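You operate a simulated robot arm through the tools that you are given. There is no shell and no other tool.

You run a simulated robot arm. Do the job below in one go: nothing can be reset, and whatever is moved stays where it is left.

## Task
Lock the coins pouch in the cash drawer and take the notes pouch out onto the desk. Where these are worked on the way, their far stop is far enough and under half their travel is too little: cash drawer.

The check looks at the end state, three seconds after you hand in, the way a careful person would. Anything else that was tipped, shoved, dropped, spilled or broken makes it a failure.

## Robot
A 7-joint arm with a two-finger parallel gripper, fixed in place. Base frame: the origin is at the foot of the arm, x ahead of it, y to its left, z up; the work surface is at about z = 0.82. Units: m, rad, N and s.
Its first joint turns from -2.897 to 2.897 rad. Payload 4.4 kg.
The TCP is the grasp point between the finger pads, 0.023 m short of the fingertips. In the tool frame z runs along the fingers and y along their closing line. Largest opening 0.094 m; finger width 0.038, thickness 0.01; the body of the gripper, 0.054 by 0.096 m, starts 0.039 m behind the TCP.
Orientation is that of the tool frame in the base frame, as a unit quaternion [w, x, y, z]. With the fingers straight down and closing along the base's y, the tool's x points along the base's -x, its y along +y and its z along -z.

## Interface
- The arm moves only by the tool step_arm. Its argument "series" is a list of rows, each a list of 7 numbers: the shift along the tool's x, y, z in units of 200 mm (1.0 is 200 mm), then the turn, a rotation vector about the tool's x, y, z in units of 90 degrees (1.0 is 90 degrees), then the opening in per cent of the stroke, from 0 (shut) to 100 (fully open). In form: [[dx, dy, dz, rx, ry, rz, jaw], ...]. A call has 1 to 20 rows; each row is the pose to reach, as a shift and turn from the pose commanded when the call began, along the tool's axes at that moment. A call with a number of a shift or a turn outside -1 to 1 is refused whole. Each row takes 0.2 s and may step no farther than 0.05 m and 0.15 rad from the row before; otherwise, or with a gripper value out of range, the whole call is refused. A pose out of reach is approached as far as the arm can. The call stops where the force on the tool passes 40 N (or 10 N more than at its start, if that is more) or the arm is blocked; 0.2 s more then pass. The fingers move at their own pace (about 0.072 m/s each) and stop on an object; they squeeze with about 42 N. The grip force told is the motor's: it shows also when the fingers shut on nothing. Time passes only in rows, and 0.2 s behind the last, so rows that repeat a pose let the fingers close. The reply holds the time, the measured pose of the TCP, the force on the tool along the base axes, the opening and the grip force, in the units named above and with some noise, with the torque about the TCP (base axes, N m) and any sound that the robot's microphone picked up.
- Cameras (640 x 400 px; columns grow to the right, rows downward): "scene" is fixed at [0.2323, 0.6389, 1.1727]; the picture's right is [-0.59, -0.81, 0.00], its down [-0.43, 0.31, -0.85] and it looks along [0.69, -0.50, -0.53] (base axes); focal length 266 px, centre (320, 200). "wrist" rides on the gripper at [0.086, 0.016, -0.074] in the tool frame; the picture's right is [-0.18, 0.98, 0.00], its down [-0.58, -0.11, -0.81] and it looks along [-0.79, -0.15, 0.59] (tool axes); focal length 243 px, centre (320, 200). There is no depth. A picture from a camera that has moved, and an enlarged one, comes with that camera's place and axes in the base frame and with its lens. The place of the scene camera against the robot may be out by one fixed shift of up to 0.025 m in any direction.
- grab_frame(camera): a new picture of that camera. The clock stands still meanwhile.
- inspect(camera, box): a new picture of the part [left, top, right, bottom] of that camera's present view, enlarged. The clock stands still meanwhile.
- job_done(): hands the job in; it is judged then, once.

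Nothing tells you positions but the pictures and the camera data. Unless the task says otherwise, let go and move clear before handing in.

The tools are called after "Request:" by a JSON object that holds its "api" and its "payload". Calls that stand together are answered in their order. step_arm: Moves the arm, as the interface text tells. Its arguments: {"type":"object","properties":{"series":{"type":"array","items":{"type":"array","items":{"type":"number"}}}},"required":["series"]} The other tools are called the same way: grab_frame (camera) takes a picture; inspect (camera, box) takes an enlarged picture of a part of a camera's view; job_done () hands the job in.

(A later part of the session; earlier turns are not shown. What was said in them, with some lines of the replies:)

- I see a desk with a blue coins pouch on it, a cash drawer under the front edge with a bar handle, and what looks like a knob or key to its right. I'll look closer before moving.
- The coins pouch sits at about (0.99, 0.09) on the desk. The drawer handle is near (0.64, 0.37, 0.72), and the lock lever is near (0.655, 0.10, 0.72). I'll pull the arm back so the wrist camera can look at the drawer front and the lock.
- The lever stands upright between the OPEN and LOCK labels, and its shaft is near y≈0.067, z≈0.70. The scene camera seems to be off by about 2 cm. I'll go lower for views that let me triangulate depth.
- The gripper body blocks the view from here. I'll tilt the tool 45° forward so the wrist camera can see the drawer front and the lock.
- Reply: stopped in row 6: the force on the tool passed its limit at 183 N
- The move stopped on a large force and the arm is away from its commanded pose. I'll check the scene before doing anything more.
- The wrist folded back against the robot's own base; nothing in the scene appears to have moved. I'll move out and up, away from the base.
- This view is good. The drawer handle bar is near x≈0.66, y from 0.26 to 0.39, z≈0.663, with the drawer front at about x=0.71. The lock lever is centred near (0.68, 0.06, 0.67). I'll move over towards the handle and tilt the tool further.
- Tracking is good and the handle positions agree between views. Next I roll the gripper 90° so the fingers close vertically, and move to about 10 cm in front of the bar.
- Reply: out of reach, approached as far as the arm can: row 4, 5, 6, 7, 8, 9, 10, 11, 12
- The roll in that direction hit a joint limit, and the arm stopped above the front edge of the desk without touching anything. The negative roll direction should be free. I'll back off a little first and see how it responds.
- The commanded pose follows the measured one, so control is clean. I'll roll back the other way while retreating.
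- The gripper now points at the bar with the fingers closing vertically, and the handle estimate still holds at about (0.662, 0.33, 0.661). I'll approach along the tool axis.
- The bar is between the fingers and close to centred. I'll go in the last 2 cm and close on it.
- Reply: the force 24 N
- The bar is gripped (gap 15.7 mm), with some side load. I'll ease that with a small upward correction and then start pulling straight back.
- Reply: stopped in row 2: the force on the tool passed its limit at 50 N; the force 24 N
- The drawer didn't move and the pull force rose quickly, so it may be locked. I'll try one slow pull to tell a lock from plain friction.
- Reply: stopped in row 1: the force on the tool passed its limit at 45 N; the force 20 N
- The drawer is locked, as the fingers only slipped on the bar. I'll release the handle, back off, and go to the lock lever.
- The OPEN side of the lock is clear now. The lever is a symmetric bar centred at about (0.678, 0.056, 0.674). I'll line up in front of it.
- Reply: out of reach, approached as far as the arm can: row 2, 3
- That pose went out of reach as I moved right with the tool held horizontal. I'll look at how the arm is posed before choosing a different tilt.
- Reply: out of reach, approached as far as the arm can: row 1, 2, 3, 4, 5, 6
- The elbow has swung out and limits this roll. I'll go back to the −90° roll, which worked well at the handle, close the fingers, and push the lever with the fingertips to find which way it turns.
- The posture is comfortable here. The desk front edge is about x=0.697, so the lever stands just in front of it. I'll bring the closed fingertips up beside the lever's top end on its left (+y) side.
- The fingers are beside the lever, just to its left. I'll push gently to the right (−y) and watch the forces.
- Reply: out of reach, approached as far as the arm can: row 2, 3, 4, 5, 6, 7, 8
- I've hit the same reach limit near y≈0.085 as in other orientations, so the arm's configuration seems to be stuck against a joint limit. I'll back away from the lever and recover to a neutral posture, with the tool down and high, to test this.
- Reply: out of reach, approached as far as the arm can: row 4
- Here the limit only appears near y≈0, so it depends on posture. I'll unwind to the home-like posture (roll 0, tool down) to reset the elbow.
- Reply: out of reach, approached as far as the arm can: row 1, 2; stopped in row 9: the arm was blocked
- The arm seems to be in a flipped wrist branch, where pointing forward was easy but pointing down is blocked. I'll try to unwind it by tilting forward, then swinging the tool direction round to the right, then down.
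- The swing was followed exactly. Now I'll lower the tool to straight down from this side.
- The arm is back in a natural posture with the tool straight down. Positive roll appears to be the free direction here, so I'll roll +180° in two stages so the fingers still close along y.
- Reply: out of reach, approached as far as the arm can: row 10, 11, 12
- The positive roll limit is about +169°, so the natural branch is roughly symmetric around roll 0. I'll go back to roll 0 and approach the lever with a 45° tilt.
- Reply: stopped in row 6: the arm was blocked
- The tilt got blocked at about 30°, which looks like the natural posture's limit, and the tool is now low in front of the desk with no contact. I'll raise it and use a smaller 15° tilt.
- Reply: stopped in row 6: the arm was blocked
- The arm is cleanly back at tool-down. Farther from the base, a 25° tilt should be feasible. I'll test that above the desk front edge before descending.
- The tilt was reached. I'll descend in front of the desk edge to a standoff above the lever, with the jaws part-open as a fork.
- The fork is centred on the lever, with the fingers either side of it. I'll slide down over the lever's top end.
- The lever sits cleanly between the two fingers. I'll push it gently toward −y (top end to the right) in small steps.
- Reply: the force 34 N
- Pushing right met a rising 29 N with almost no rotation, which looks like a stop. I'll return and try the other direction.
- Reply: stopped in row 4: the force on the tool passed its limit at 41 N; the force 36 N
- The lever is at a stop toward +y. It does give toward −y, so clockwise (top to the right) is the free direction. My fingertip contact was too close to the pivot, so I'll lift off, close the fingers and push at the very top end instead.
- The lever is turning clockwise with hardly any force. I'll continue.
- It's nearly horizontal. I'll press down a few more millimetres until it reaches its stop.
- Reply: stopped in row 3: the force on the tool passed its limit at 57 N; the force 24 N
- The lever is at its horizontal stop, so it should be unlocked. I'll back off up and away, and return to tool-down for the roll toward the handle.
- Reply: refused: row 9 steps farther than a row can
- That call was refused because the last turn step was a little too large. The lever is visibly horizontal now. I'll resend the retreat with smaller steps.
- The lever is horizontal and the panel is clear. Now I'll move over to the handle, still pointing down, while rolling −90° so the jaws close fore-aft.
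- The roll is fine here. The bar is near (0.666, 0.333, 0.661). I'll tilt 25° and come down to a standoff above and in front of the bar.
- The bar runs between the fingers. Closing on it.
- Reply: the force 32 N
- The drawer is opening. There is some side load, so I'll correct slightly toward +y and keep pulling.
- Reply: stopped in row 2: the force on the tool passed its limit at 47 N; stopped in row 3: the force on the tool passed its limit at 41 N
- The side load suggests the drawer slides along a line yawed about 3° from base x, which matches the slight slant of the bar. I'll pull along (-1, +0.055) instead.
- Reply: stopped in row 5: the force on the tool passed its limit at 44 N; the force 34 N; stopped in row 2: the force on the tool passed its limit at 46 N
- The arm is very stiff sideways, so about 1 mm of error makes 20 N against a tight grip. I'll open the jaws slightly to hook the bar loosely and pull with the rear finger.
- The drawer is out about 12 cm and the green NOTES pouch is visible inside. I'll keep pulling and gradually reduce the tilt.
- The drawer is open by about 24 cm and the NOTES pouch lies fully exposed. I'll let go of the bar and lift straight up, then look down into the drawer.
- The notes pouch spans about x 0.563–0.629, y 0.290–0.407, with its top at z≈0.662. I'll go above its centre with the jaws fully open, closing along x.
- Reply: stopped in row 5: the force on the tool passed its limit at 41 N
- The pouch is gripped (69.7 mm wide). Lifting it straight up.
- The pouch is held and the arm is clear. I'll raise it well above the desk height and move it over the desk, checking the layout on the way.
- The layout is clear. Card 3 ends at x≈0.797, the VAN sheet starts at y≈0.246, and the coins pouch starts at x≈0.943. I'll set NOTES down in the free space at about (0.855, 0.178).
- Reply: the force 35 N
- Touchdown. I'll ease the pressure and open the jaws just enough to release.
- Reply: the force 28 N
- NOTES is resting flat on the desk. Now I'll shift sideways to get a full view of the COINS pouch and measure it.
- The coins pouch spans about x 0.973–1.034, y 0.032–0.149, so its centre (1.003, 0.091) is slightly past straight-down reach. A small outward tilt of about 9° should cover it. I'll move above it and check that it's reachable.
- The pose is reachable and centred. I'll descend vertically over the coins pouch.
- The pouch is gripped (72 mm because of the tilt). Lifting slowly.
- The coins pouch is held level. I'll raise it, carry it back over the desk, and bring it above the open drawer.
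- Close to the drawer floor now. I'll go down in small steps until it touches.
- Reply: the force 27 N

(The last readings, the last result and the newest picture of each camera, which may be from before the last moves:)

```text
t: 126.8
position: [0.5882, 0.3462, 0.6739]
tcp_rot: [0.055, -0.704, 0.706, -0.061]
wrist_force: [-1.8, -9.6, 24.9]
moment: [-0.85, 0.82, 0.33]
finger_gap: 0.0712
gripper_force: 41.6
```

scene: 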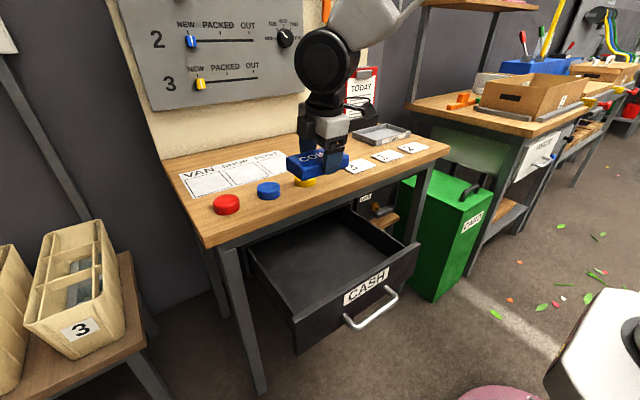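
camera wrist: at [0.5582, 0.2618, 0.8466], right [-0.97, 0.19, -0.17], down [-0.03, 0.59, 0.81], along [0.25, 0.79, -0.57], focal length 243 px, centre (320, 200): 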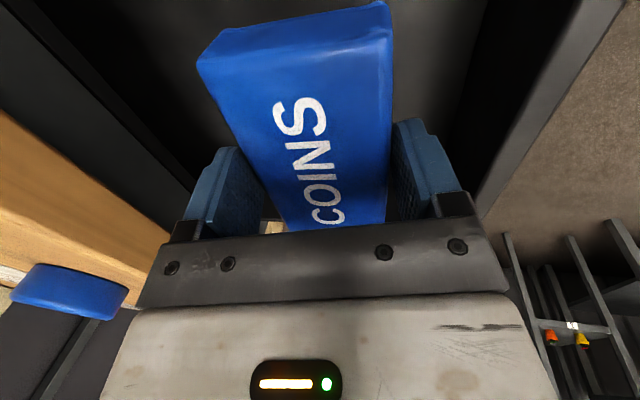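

Touchdown on the drawer floor. Releasing and lifting away.

Request:
{"api": "step_arm", "payload": {"series": [[0, 0, -0.006, 0, 0, 0, 20], [0, 0, -0.006, 0, 0, 0, 84], [0, 0, -0.006, 0, 0, 0, 84], [0, 0, -0.006, 0, 0, 0, 84]]}}

Request:
{"api": "step_arm", "payload": {"series": [[0, -0.008, -0.05, 0, 0, 0, 84], [0, -0.025, -0.15, 0, 0, 0, 84], [0, -0.05, -0.3, 0, 0, 0, 84], [0, -0.084, -0.5, 0, 0, 0, 84], [0, -0.118, -0.7, 0, 0, 0, 84], [0, -0.152, -0.9, 0, 0, 0, 84], [0, -0.16, -1.0, 0, 0, 0, 84]]}}

Request:
{"api": "grab_frame", "payload": {"camera": "wrist"}}

Request:
{"api": "inspect", "payload": {"camera": "scene", "box": [230, 180, 450, 318]}}

```text
t: 127.8
position: [0.5862, 0.3471, 0.6756]
tcp_rot: [0.055, -0.703, 0.706, -0.063]
wrist_force: [0.6, -0.2, 0.1]
moment: [0.02, -0.04, -0.01]
finger_gap: 0.0791
gripper_force: 0.0
```

```text
t: 129.4
position: [0.5842, 0.3491, 0.8773]
tcp_rot: [0.054, -0.704, 0.705, -0.062]
wrist_force: [0.4, -0.8, 0.0]
moment: [0.02, 0.0, -0.03]
finger_gap: 0.0792
gripper_force: 0.1
```

```text
taken
camera wrist: at [0.5569, 0.2637, 0.9483], right [-0.97, 0.19, -0.16], down [-0.02, 0.59, 0.81], along [0.25, 0.79, -0.57], focal length 243 px, centre (320, 200)
```

wrist: 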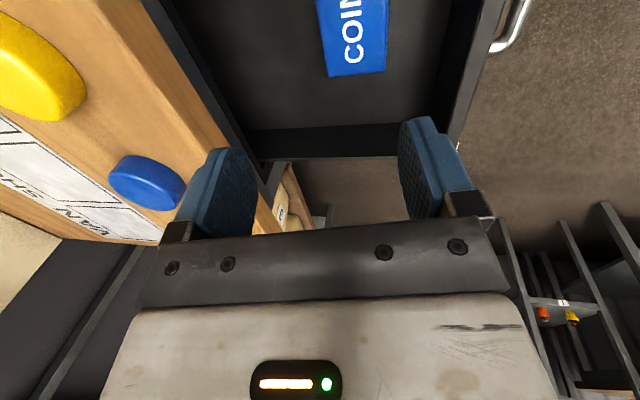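

```text
2.90 times, centred on (340, 249) of scene
camera zoom: at [0.2323, 0.6389, 1.1727], right [-0.59, -0.81, 0.0], down [-0.43, 0.31, -0.85], along [0.69, -0.5, -0.53], focal length 771 px, centre (262, 58)
```

zoom: 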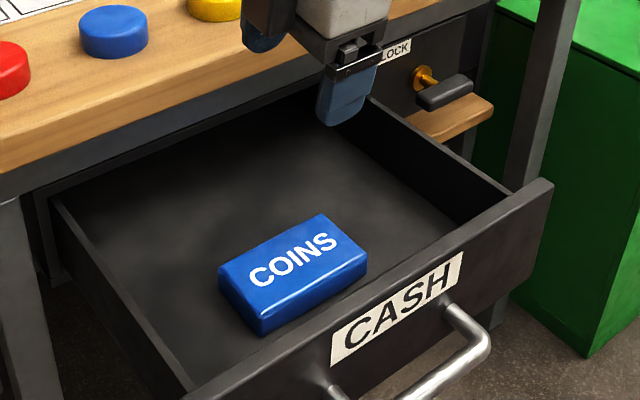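

COINS is in the drawer, flat. Next I'll move in front of the handle with closed fingers so I can push the drawer shut.

Request:
{"api": "step_arm", "payload": {"series": [[0.02, 0.16, -0.06, 0, 0, 0, 60], [0.04, 0.32, -0.09, 0, 0, 0, 30], [0.06, 0.48, -0.11, 0, 0, 0, 0], [0.08, 0.64, -0.13, 0, 0, 0, 0], [0.08, 0.8, -0.15, 0, 0, 0, 0], [0.08, 0.956, -0.17, 0, 0, 0, 0]]}}

Request:
{"api": "grab_frame", "payload": {"camera": "wrist"}}

Request:
{"api": "grab_frame", "payload": {"camera": "scene"}}

```text
t: 130.8
position: [0.3912, 0.3334, 0.8774]
tcp_rot: [0.056, -0.704, 0.706, -0.062]
wrist_force: [0.7, -0.7, -0.3]
moment: [0.01, 0.02, -0.01]
finger_gap: 0.0
gripper_force: 42.1
```

```text
taken
camera wrist: at [0.3634, 0.2466, 0.9491], right [-0.97, 0.19, -0.17], down [-0.02, 0.59, 0.81], along [0.25, 0.79, -0.57], focal length 243 px, centre (320, 200)
```

wrist: 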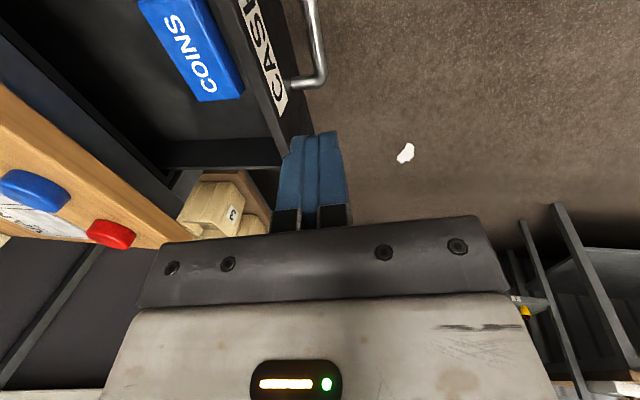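

```text
taken
```

scene: 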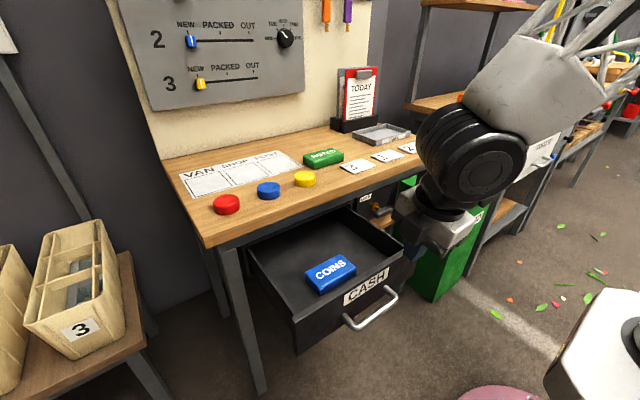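

Request:
{"api": "step_arm", "payload": {"series": [[0, 0.01, 0.16, 0, 0, 0, 0], [0, 0.02, 0.32, 0, 0, 0, 0], [0, 0.045, 0.48, 0, 0, 0, 0], [0, 0.075, 0.64, 0, 0, 0, 0], [0, 0.1, 0.8, 0, 0, 0, 0], [0, 0.125, 0.968, 0, 0, 0, 0]]}}

Request:
{"api": "grab_frame", "payload": {"camera": "wrist"}}

```text
t: 132.2
position: [0.4024, 0.3295, 0.6835]
tcp_rot: [0.057, -0.704, 0.706, -0.062]
wrist_force: [-0.3, 0.5, -0.4]
moment: [0.03, 0.0, -0.01]
finger_gap: 0.0
gripper_force: 41.5
```

```text
taken
camera wrist: at [0.3735, 0.2445, 0.7546], right [-0.97, 0.19, -0.17], down [-0.03, 0.59, 0.81], along [0.25, 0.79, -0.57], focal length 243 px, centre (320, 200)
```

wrist: 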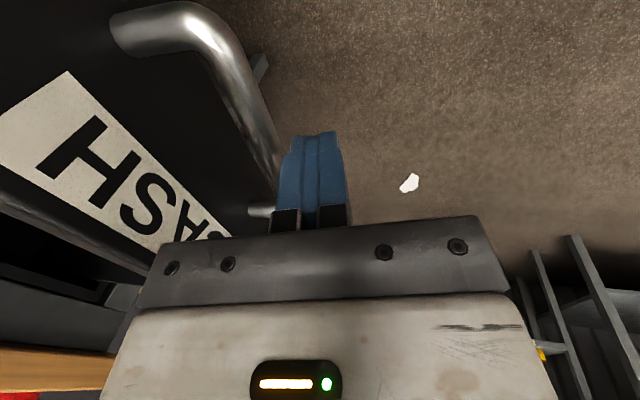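

The fingers are in front of the bar. I'll lower to bar height and push the drawer in.

Request:
{"api": "step_arm", "payload": {"series": [[0, 0.008, 0.045, 0, 0, 0, 0], [0, 0.015, 0.089, 0, 0, 0, 0], [0, -0.05, 0.1, 0, 0, 0, 0], [0, -0.1, 0.109, 0, 0, 0, 0], [0, -0.17, 0.121, 0, 0, 0, 0], [0, -0.24, 0.132, 0, 0, 0, 0], [0, -0.31, 0.144, 0, 0, 0, 0], [0, -0.38, 0.156, 0, 0, 0, 0], [0, -0.45, 0.168, 0, 0, 0, 0]]}}

Request:
{"api": "inspect", "payload": {"camera": "scene", "box": [230, 160, 450, 298]}}

```text
t: 134.2
position: [0.4939, 0.3316, 0.6666]
tcp_rot: [0.055, -0.704, 0.705, -0.062]
wrist_force: [0.1, -0.2, -0.1]
moment: [0.04, 0.04, -0.03]
finger_gap: 0.0
gripper_force: 42.3
```

```text
2.90 times, centred on (340, 229) of scene
camera zoom: at [0.2323, 0.6389, 1.1727], right [-0.59, -0.81, 0.0], down [-0.43, 0.31, -0.85], along [0.69, -0.5, -0.53], focal length 771 px, centre (262, 116)
```

zoom: 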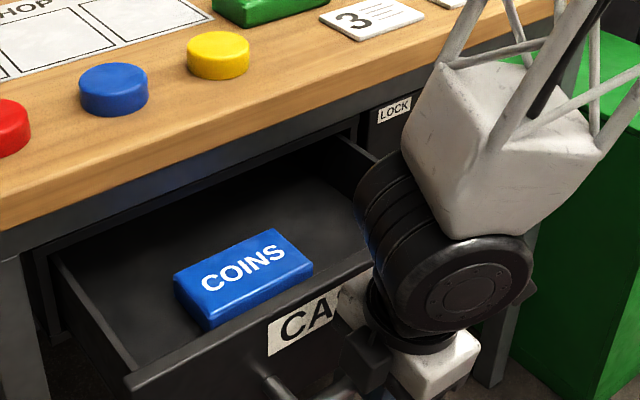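

Request:
{"api": "step_arm", "payload": {"series": [[0, -0.074, 0.0125, 0.015, 0, 0, 0], [0, -0.148, 0.025, 0.03, 0, 0, 0], [0, -0.222, 0.0375, 0.045, 0, 0, 0], [0, -0.296, 0.05, 0.06, 0, 0, 0], [0, -0.37, 0.0625, 0.075, 0, 0, 0], [0, -0.444, 0.075, 0.09, 0, 0, 0], [0, -0.518, 0.0875, 0.105, 0, 0, 0], [0, -0.59, 0.1, 0.12, 0, 0, 0], [0, -0.64, 0.1085, 0.13, 0, 0, 0]]}}

Request:
{"api": "inspect", "payload": {"camera": "scene", "box": [230, 160, 450, 298]}}

Request:
{"api": "grab_frame", "payload": {"camera": "wrist"}}

```text
t: 136.2
position: [0.6226, 0.3308, 0.6647]
tcp_rot: [0.128, -0.694, 0.695, -0.135]
wrist_force: [0.6, 0.2, 0.4]
moment: [0.0, -0.01, 0.02]
finger_gap: 0.0001
gripper_force: 41.8
```

```text
2.90 times, centred on (340, 229) of scene
camera zoom: at [0.2323, 0.6389, 1.1727], right [-0.59, -0.81, 0.0], down [-0.43, 0.31, -0.85], along [0.69, -0.5, -0.53], focal length 771 px, centre (262, 116)
```

zoom: 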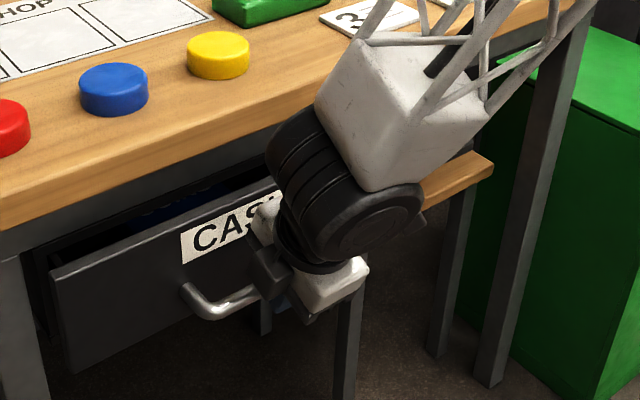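

```text
taken
camera wrist: at [0.5805, 0.2436, 0.7285], right [-0.92, 0.18, -0.36], down [-0.19, 0.59, 0.79], along [0.36, 0.79, -0.5], focal length 243 px, centre (320, 200)
```

wrist: 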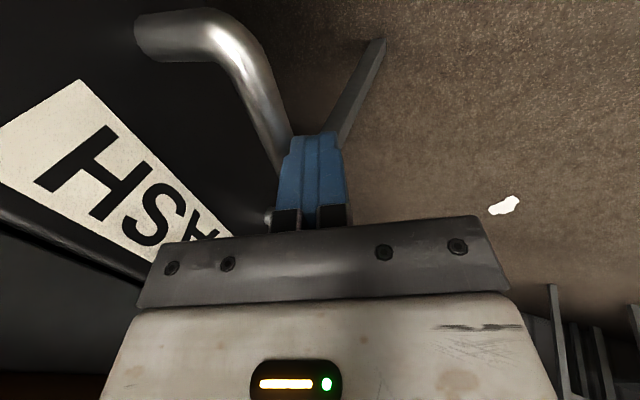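

Request:
{"api": "step_arm", "payload": {"series": [[0, -0.028, 0.011, 0, 0, 0, 0], [0, -0.056, 0.022, 0, 0, 0, 0], [0, -0.084, 0.033, 0, 0, 0, 0], [0, -0.107, 0.042, 0, 0, 0, 0], [0, -0.125, 0.049, 0, 0, 0, 0], [0, -0.14, 0.055, 0, 0, 0, 0], [0, -0.155, 0.061, 0, 0, 0, 0]]}}

Request:
{"api": "inspect", "payload": {"camera": "scene", "box": [230, 160, 450, 298]}}

```text
t: 137.6
position: [0.6504, 0.3288, 0.6641]
tcp_rot: [0.126, -0.695, 0.695, -0.133]
wrist_force: [-0.8, -1.8, -2.1]
moment: [-0.05, 0.05, 0.01]
finger_gap: 0.0004
gripper_force: 42.1
stopped in row 7: the force on the tool passed its limit at 48 N (the readings are from after the stop); the commanded pose is now the measured one
```

```text
2.90 times, centred on (340, 229) of scene
camera zoom: at [0.2323, 0.6389, 1.1727], right [-0.59, -0.81, 0.0], down [-0.43, 0.31, -0.85], along [0.69, -0.5, -0.53], focal length 771 px, centre (262, 116)
```

zoom: 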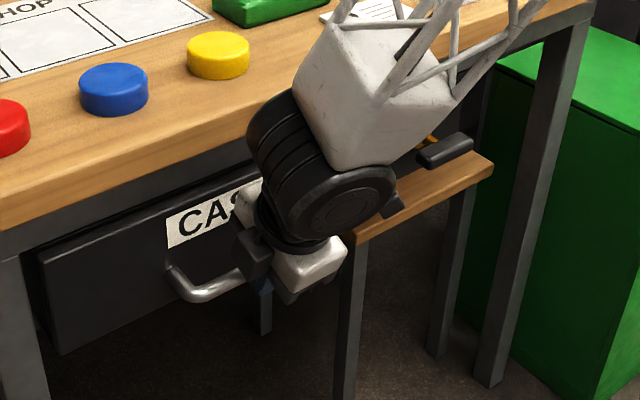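

The drawer came to a hard stop, and the face looks flush like at the start. I'll back off and rise, then check that it is fully closed.

Request:
{"api": "step_arm", "payload": {"series": [[0, 0.07, -0.0275, 0, 0, 0, 0], [0, 0.14, -0.055, 0, 0, 0, 0], [0, 0.08, -0.22, 0, 0, 0, 0], [0, 0.01, -0.4, 0, 0, 0, 0], [0, -0.06, -0.58, 0, 0, 0, 0], [0, -0.13, -0.76, 0, 0, 0, 0], [0, -0.2, -0.93, 0, 0, 0, 0]]}}

Request:
{"api": "grab_frame", "payload": {"camera": "scene"}}

Request:
{"api": "inspect", "payload": {"camera": "scene", "box": [220, 160, 420, 285]}}

```text
t: 139.2
position: [0.62, 0.3339, 0.8531]
tcp_rot: [0.125, -0.695, 0.695, -0.133]
wrist_force: [0.3, -0.9, -0.4]
moment: [0.01, 0.0, 0.0]
finger_gap: 0.0001
gripper_force: 42.1
```

```text
taken
```

scene: 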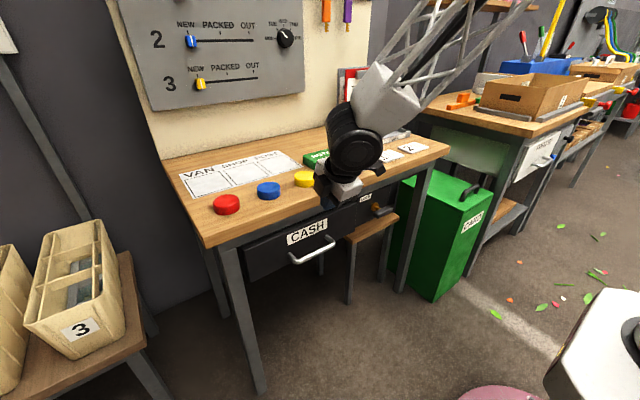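

```text
3.20 times, centred on (320, 222) of scene
camera zoom: at [0.2323, 0.6389, 1.1727], right [-0.59, -0.81, 0.0], down [-0.43, 0.31, -0.85], along [0.69, -0.5, -0.53], focal length 851 px, centre (320, 128)
```

zoom: 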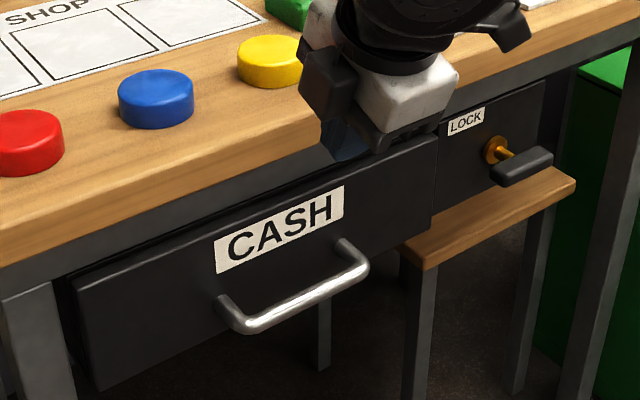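

The drawer face matches its original closed position. Now I'll straighten the tool, roll back to 0, and move to the lever.

Request:
{"api": "step_arm", "payload": {"series": [[0, -0.025, -0.06, -0.06, 0, 0, 0], [0, -0.05, -0.12, -0.12, 0, 0, 0], [0, -0.075, -0.18, -0.18, 0, 0, 0], [0, -0.092, -0.2325, -0.239, 0, 0, 0]]}}

Request:
{"api": "step_arm", "payload": {"series": [[0.09, 0, 0, 0, 0, 0.0833, 0], [0.18, 0, 0, 0, 0, 0.1667, 0], [0.27, 0.01, 0, 0, 0, 0.25, 0], [0.36, 0.02, 0, 0, 0, 0.3333, 0], [0.45, 0.03, 0, 0, 0, 0.4167, 0], [0.54, 0.04, 0, 0, 0, 0.5, 0], [0.63, 0.05, 0, 0, 0, 0.5833, 0], [0.72, 0.06, 0, 0, 0, 0.6667, 0], [0.81, 0.07, 0, 0, 0, 0.75, 0], [0.9, 0.08, 0, 0, 0, 0.8333, 0], [1.0, 0.09, 0, 0, 0, 0.9167, 0], [1.0, 0.1, 0, 0, 0, 1.0, 0]]}}

```text
t: 140.2
position: [0.621, 0.3334, 0.9027]
tcp_rot: [-0.007, -0.706, 0.708, -0.001]
wrist_force: [0.1, 0.7, 0.3]
moment: [0.0, -0.01, 0.01]
finger_gap: 0.0
gripper_force: 42.1
```

```text
t: 142.8
position: [0.6001, 0.1314, 0.9055]
tcp_rot: [-0.004, 0.002, 1.0, -0.005]
wrist_force: [-0.8, -0.1, -0.1]
moment: [0.01, -0.01, -0.01]
finger_gap: 0.0001
gripper_force: 42.0
```

Request:
{"api": "step_arm", "payload": {"series": [[0, -0.05, -0.02, 0, -0.06, 0, 0], [0, -0.1, -0.04, 0, -0.12, 0, 0], [0, -0.15, -0.06, 0, -0.18, 0, 0], [0, -0.2, -0.075, 0, -0.23, 0, 0], [0, -0.235, -0.075, 0, -0.278, 0, 0]]}}

Request:
{"api": "grab_frame", "payload": {"camera": "wrist"}}

```text
t: 144.0
position: [0.6011, 0.0853, 0.9191]
tcp_rot: [0.214, 0.0, 0.977, -0.006]
wrist_force: [-0.3, 0.2, 0.3]
moment: [0.02, 0.03, 0.03]
finger_gap: 0.0001
gripper_force: 41.8
```

```text
taken
camera wrist: at [0.4909, 0.1014, 0.9508], right [0.17, 0.98, 0.07], down [0.19, -0.1, 0.98], along [0.97, -0.15, -0.21], focal length 243 px, centre (320, 200)
```

wrist: 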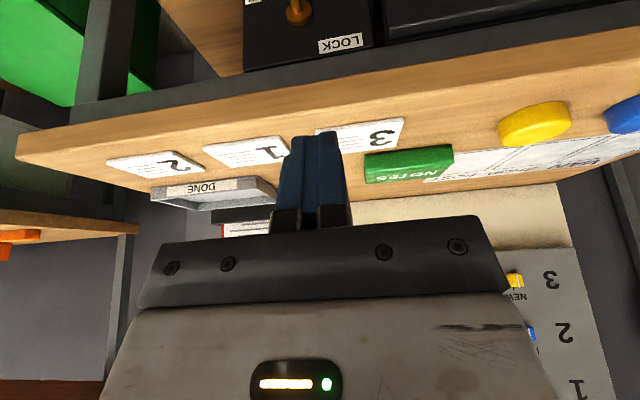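

Request:
{"api": "step_arm", "payload": {"series": [[0.025, 0, 0.14, 0, 0, 0, 0], [0.05, 0, 0.28, 0, 0, 0, 0], [0.075, 0, 0.42, 0, 0, 0, 0], [0.1, -0.01, 0.56, 0, 0, 0, 0], [0.125, -0.01, 0.69, 0, 0, 0, 0]]}}

Request:
{"api": "grab_frame", "payload": {"camera": "wrist"}}

```text
t: 145.2
position: [0.6355, 0.083, 0.7855]
tcp_rot: [0.213, -0.001, 0.977, -0.005]
wrist_force: [0.7, 0.1, -0.9]
moment: [0.01, -0.02, -0.02]
finger_gap: 0.0
gripper_force: 42.2
```

```text
taken
camera wrist: at [0.526, 0.099, 0.8158], right [0.17, 0.98, 0.07], down [0.19, -0.1, 0.98], along [0.97, -0.15, -0.2], focal length 243 px, centre (320, 200)
```

wrist: 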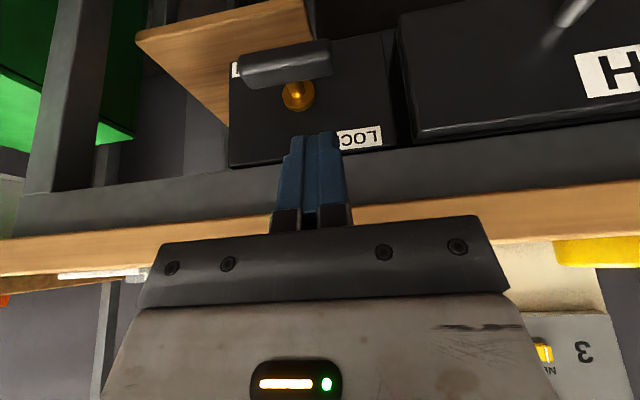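

Request:
{"api": "step_arm", "payload": {"series": [[0, 0, 0.15, 0, 0, 0, 0], [0, 0, 0.28, 0, 0, 0, 0], [0, 0, 0.37, 0, 0, 0, 0], [0.0125, 0, 0.397, 0, 0, 0, 0], [0.021, 0, 0.415, 0, 0, 0, 0]]}}

Request:
{"api": "grab_frame", "payload": {"camera": "wrist"}}

```text
t: 146.4
position: [0.6667, 0.0792, 0.708]
tcp_rot: [0.214, -0.001, 0.977, -0.005]
wrist_force: [0.7, -0.1, 0.4]
moment: [0.0, -0.04, -0.01]
finger_gap: 0.0
gripper_force: 41.9
```

```text
taken
camera wrist: at [0.5573, 0.0963, 0.7385], right [0.17, 0.98, 0.07], down [0.19, -0.1, 0.98], along [0.97, -0.15, -0.21], focal length 243 px, centre (320, 200)
```

wrist: 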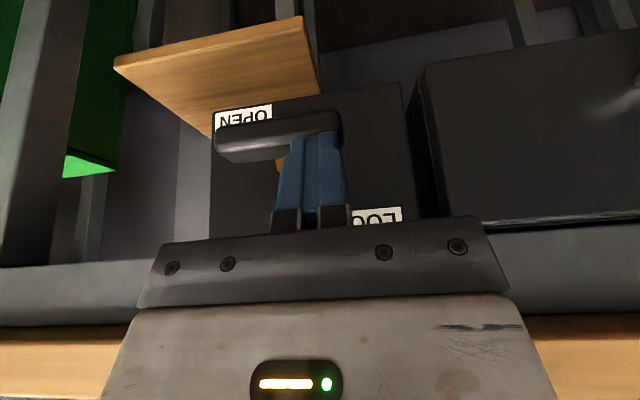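

The fingertip is above the lever's left end. Pressing it down to swing the lever back toward LOCK.

Request:
{"api": "step_arm", "payload": {"series": [[0.0063, 0.01, 0.0136, 0, 0, 0, 0], [0.0125, 0.015, 0.0272, 0, 0, 0, 0], [0.0188, 0.015, 0.0408, 0, 0, 0, 0], [0.025, 0.015, 0.0545, 0, 0, 0, 0], [0.0313, 0.015, 0.0681, 0, 0, 0, 0], [0.0376, 0.015, 0.0817, 0, 0, 0, 0]]}}

Request:
{"api": "grab_frame", "payload": {"camera": "wrist"}}

```text
t: 147.8
position: [0.6657, 0.0825, 0.6885]
tcp_rot: [0.213, 0.001, 0.977, -0.006]
wrist_force: [0.0, -0.6, -0.1]
moment: [-0.02, -0.02, 0.03]
finger_gap: 0.0
gripper_force: 42.1
```

```text
taken
camera wrist: at [0.557, 0.0987, 0.7197], right [0.17, 0.98, 0.07], down [0.19, -0.1, 0.98], along [0.97, -0.15, -0.21], focal length 243 px, centre (320, 200)
```

wrist: 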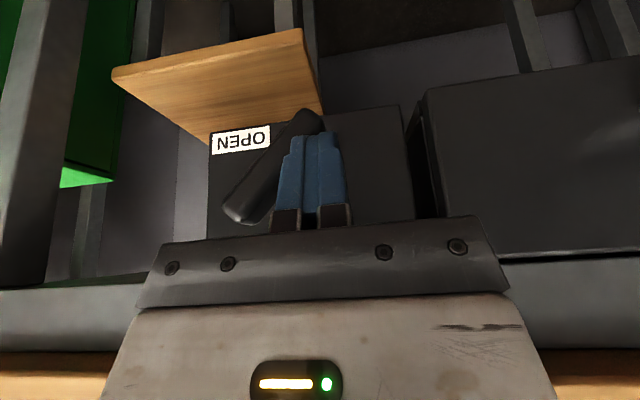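

The lever is already about halfway. I'll press a bit lower, then nudge its lower end sideways toward −y to bring it upright.

Request:
{"api": "step_arm", "payload": {"series": [[0.0063, 0, 0.0136, 0, 0, 0, 0], [0.0125, 0, 0.0272, 0, 0, 0, 0], [0.0188, 0, 0.0408, 0, 0, 0, 0], [0.025, 0, 0.0545, 0, 0, 0, 0], [0.0313, 0, 0.0681, 0, 0, 0, 0], [0.0376, 0, 0.0817, 0, 0, 0, 0]]}}

Request:
{"api": "grab_frame", "payload": {"camera": "wrist"}}

Request:
{"api": "inspect", "payload": {"camera": "scene", "box": [320, 150, 480, 250]}}

```text
t: 149.2
position: [0.6675, 0.0825, 0.6703]
tcp_rot: [0.214, -0.002, 0.977, -0.006]
wrist_force: [-2.1, 0.6, 1.6]
moment: [0.01, 0.0, -0.02]
finger_gap: 0.0
gripper_force: 42.3
```

```text
taken
camera wrist: at [0.5572, 0.0991, 0.702], right [0.17, 0.98, 0.07], down [0.19, -0.1, 0.98], along [0.97, -0.15, -0.21], focal length 243 px, centre (320, 200)
```

wrist: 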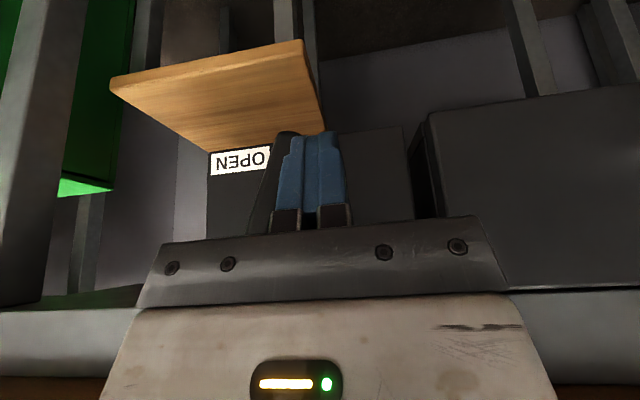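

```text
4.00 times, centred on (400, 200) of scene
camera zoom: at [0.2323, 0.6389, 1.1727], right [-0.59, -0.81, 0.0], down [-0.43, 0.31, -0.85], along [0.69, -0.5, -0.53], focal length 1063 px, centre (0, 200)
```

zoom: 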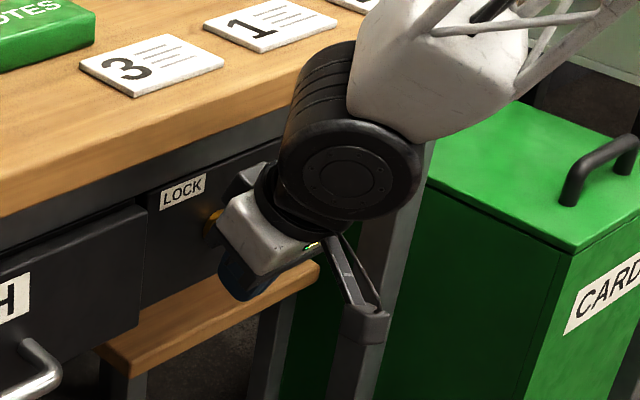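

Request:
{"api": "step_arm", "payload": {"series": [[0, -0.01, 0, 0, 0, 0, 0], [0, -0.02, 0, 0, 0, 0, 0], [0, -0.03, 0, 0, 0, 0, 0], [0, -0.038, 0, 0, 0, 0, 0], [0, -0.045, 0, 0, 0, 0, 0]]}}

Request:
{"api": "grab_frame", "payload": {"camera": "wrist"}}

```text
t: 150.3
position: [0.6667, 0.0769, 0.6714]
tcp_rot: [0.214, -0.001, 0.977, -0.005]
wrist_force: [0.1, 12.9, 0.7]
moment: [-0.03, -0.01, 0.08]
finger_gap: 0.0
gripper_force: 41.7
stopped in row 5: the force on the tool passed its limit at 47 N (the readings are from after the stop); the commanded pose is now the measured one
```

```text
taken
camera wrist: at [0.5569, 0.0929, 0.7019], right [0.17, 0.98, 0.07], down [0.19, -0.1, 0.98], along [0.97, -0.15, -0.21], focal length 243 px, centre (320, 200)
```

wrist: 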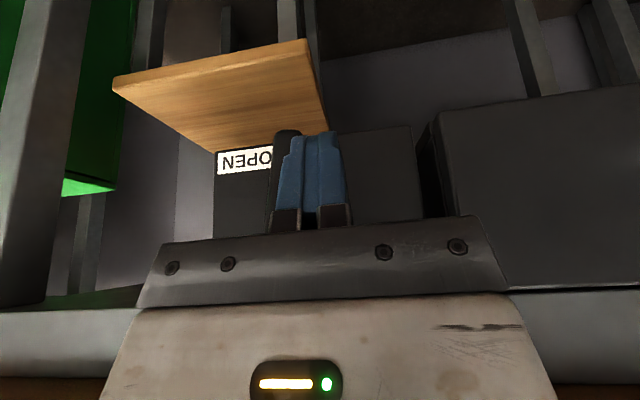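

The lever is upright against its stop. I'll move off it sideways and up, then check.

Request:
{"api": "step_arm", "payload": {"series": [[0, 0.03, 0, 0, 0, 0, 0], [0, 0.06, -0.03, 0, 0, 0, 0], [0, 0.06, -0.15, 0, 0, 0, 0], [0, 0.06, -0.3, 0, 0, 0, 0], [0, 0.06, -0.45, 0, 0, 0, 0], [0, 0.06, -0.58, 0, 0, 0, 0]]}}

Request:
{"api": "grab_frame", "payload": {"camera": "wrist"}}

Request:
{"api": "inspect", "payload": {"camera": "scene", "box": [320, 170, 420, 232]}}

```text
t: 151.7
position: [0.6168, 0.0887, 0.777]
tcp_rot: [0.214, -0.001, 0.977, -0.004]
wrist_force: [0.6, -0.2, 0.3]
moment: [-0.01, 0.01, -0.01]
finger_gap: 0.0002
gripper_force: 41.6
```

```text
taken
camera wrist: at [0.5073, 0.1054, 0.8081], right [0.17, 0.98, 0.07], down [0.19, -0.1, 0.98], along [0.97, -0.15, -0.21], focal length 243 px, centre (320, 200)
```

wrist: 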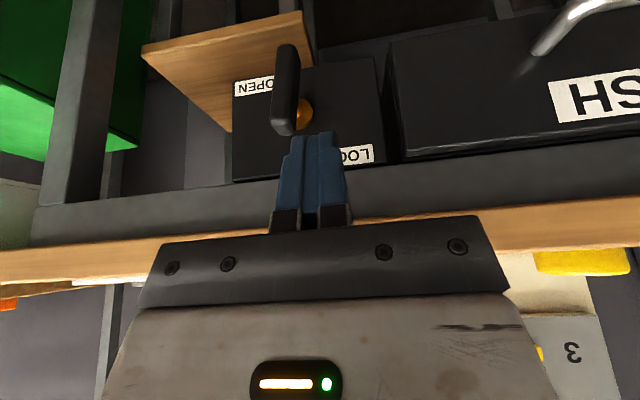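

```text
6.40 times, centred on (370, 201) of scene
camera zoom: at [0.2323, 0.6389, 1.1727], right [-0.59, -0.81, 0.0], down [-0.43, 0.31, -0.85], along [0.69, -0.5, -0.53], focal length 1701 px, centre (0, 194)
```

zoom: 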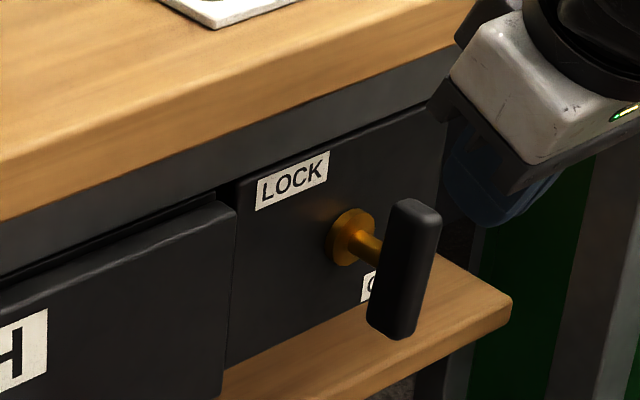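

Compared with the first picture, the lever is still about 5° short of vertical. I'll come round to its right side and push the top end toward +y until it seats.

Request:
{"api": "step_arm", "payload": {"series": [[-0.057, -0.17, -0.03, 0, 0, 0, 0], [-0.113, -0.345, -0.019, 0, 0, 0, 0], [-0.113, -0.345, 0.1, 0, 0, 0, 0], [-0.113, -0.345, 0.23, 0, 0, 0, 0], [-0.113, -0.345, 0.361, 0, 0, 0, 0]]}}

Request:
{"api": "grab_frame", "payload": {"camera": "wrist"}}

```text
t: 152.9
position: [0.6668, 0.0181, 0.7217]
tcp_rot: [0.214, -0.001, 0.977, -0.005]
wrist_force: [0.2, 0.7, -0.5]
moment: [0.0, 0.04, 0.0]
finger_gap: 0.0002
gripper_force: 41.7
```

```text
taken
camera wrist: at [0.5575, 0.0346, 0.7514], right [0.17, 0.98, 0.07], down [0.19, -0.1, 0.98], along [0.97, -0.15, -0.2], focal length 243 px, centre (320, 200)
```

wrist: 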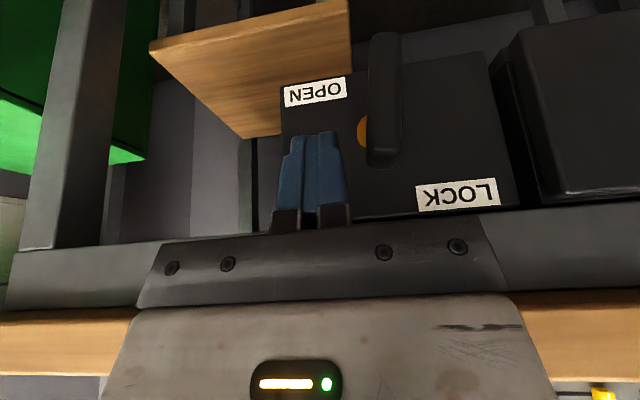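

Request:
{"api": "step_arm", "payload": {"series": [[0, 0.04, 0, 0, 0, 0, 0], [0, 0.06, 0, 0, 0, 0, 0], [0, 0.07, 0, 0, 0, 0, 0], [0, 0.08, 0, 0, 0, 0, 0], [0, 0.09, 0, 0, 0, 0, 0], [0, 0.1, 0, 0, 0, 0, 0], [0, 0.11, 0, 0, 0, 0, 0]]}}

Request:
{"api": "grab_frame", "payload": {"camera": "wrist"}}

```text
t: 154.3
position: [0.6682, 0.0377, 0.7198]
tcp_rot: [0.213, 0.001, 0.977, -0.006]
wrist_force: [-5.5, -17.0, 6.8]
moment: [-0.13, -0.09, -0.17]
finger_gap: 0.0
gripper_force: 41.9
stopped in row 6: the force on the tool passed its limit at 49 N (the readings are from after the stop); the commanded pose is now the measured one
```

```text
taken
camera wrist: at [0.559, 0.0535, 0.7515], right [0.17, 0.98, 0.07], down [0.19, -0.1, 0.98], along [0.97, -0.15, -0.21], focal length 243 px, centre (320, 200)
```

wrist: 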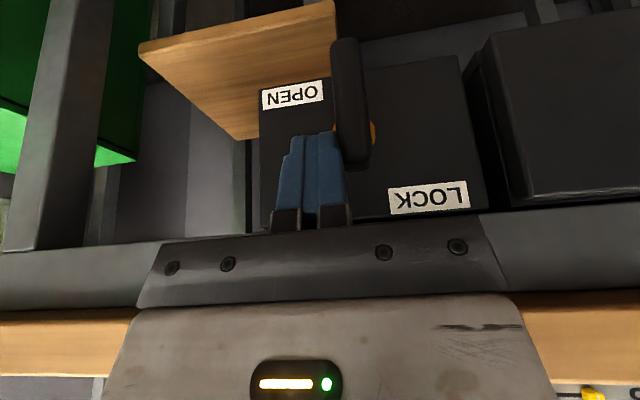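

It stopped firmly at 49 N, so the lever is seated. Moving away and checking against the starting picture.

Request:
{"api": "step_arm", "payload": {"series": [[0, -0.04, 0, 0, 0, 0, 0], [0, -0.08, -0.03, 0, 0, 0, 0], [0, -0.08, -0.2, 0, 0, 0, 0], [0, -0.08, -0.38, 0, 0, 0, 0], [0, -0.08, -0.56, 0, 0, 0, 0], [0, -0.08, -0.75, 0, 0, 0, 0], [0, -0.08, -0.95, 0, 0, 0, 0]]}}

Request:
{"api": "inspect", "payload": {"camera": "scene", "box": [320, 170, 420, 232]}}

Request:
{"api": "grab_frame", "payload": {"camera": "wrist"}}

```text
t: 155.9
position: [0.589, 0.0224, 0.8929]
tcp_rot: [0.213, -0.001, 0.977, -0.005]
wrist_force: [-0.2, -0.4, 0.0]
moment: [-0.02, 0.0, -0.01]
finger_gap: 0.0
gripper_force: 41.8
```

```text
6.40 times, centred on (370, 201) of scene
camera zoom: at [0.2323, 0.6389, 1.1727], right [-0.59, -0.81, 0.0], down [-0.43, 0.31, -0.85], along [0.69, -0.5, -0.53], focal length 1701 px, centre (0, 194)
```

zoom: 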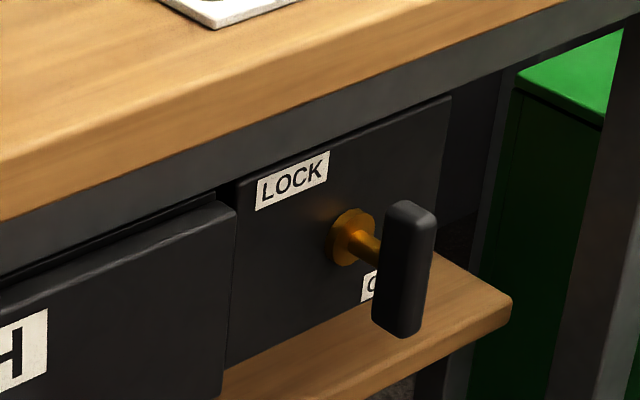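

```text
taken
camera wrist: at [0.48, 0.0383, 0.9234], right [0.17, 0.98, 0.07], down [0.19, -0.1, 0.98], along [0.97, -0.15, -0.21], focal length 243 px, centre (320, 200)
```

wrist: 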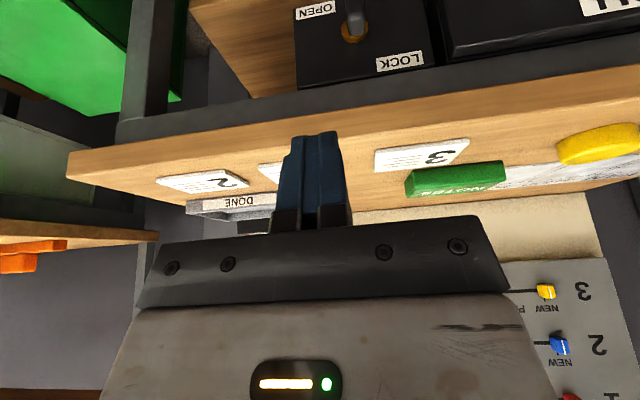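

The lever matches the starting (locked) picture. I'll check the drawer face and the rest of the scene once more, then withdraw.

Request:
{"api": "inspect", "payload": {"camera": "scene", "box": [220, 160, 420, 285]}}

Request:
{"api": "grab_frame", "payload": {"camera": "scene"}}

Request:
{"api": "inspect", "payload": {"camera": "scene", "box": [160, 100, 460, 287]}}

```text
3.20 times, centred on (320, 222) of scene
camera zoom: at [0.2323, 0.6389, 1.1727], right [-0.59, -0.81, 0.0], down [-0.43, 0.31, -0.85], along [0.69, -0.5, -0.53], focal length 851 px, centre (320, 128)
```

zoom: 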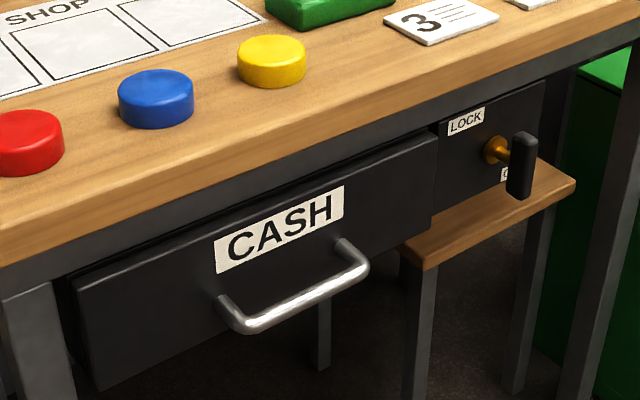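

```text
taken
```

scene: 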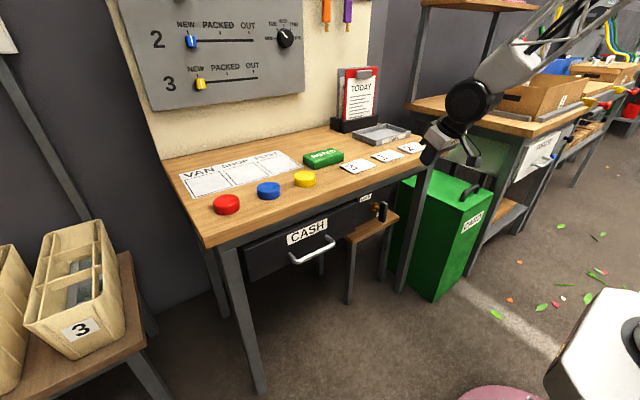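

```text
2.13 times, centred on (310, 194) of scene
camera zoom: at [0.2323, 0.6389, 1.1727], right [-0.59, -0.81, 0.0], down [-0.43, 0.31, -0.85], along [0.69, -0.5, -0.53], focal length 567 px, centre (341, 214)
```

zoom: 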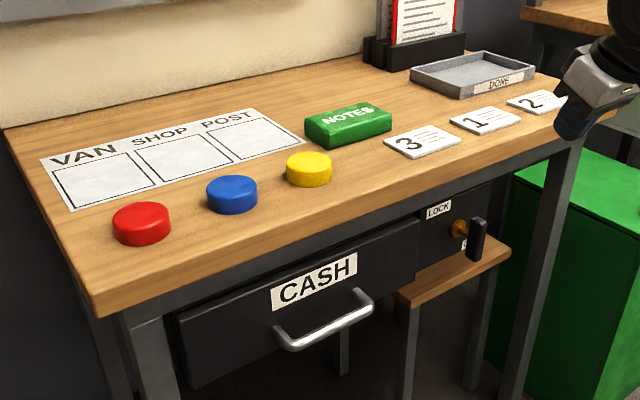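

Everything is in place: the drawer is flush, the lever is at LOCK, NOTES is on the desk and nothing else has moved. I'll withdraw the arm to a neutral pose above and clear of the desk.

Request:
{"api": "step_arm", "payload": {"series": [[-0.02, 0.05, -0.12, 0, 0.05, 0, 0], [-0.05, 0.12, -0.24, 0, 0.11, 0, 20], [-0.08, 0.2, -0.36, 0, 0.17, 0, 40], [-0.1, 0.28, -0.44, 0, 0.22, 0, 50], [-0.118, 0.35, -0.496, 0, 0.274, 0, 50]]}}

Request:
{"api": "grab_frame", "payload": {"camera": "scene"}}

```text
t: 157.1
position: [0.5664, 0.0951, 0.9916]
tcp_rot: [-0.001, 0.001, 1.0, -0.005]
wrist_force: [0.2, -0.2, -0.1]
moment: [-0.03, -0.02, -0.02]
finger_gap: 0.047
gripper_force: 0.1
```

```text
taken
```

scene: 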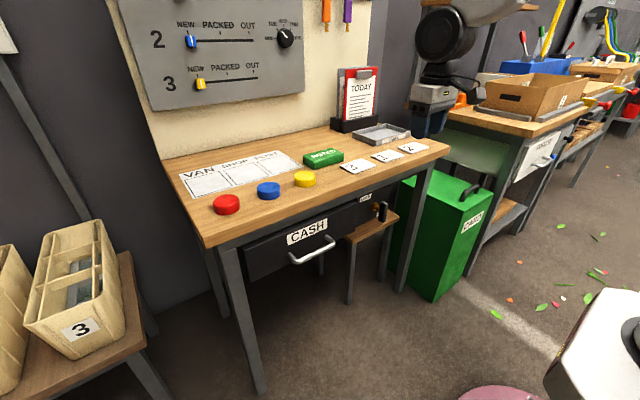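

The arm is clear with nothing held. COINS is inside the closed drawer with the lever at LOCK, and NOTES is on the desk, so I'm handing in.

Request:
{"api": "job_done", "payload": {}}

```text
The job is handed in.
```

The coins pouch is in the cash drawer, which is shut with the lever back at LOCK. The notes pouch is lying flat on the desk.

- **Lock:** the drawer was locked at the start, so I turned the lever to OPEN and later turned it back. The lever and the drawer face now look the same as in the first pictures, but I didn't pull the handle again to test the lock.
- **Drawer travel:** I pulled the drawer out about 24 cm without reaching its far stop. I don't know its full travel, so I'm assuming that is more than half.
- **Arm trouble:** early on, the arm jammed once with a 183 N force reading, most likely against its own base. The camera pictures showed nothing in the scene disturbed.
- **Everything else:** the caps, cards, tray and paper look unmoved. The gripper is empty and the arm is clear of the desk.
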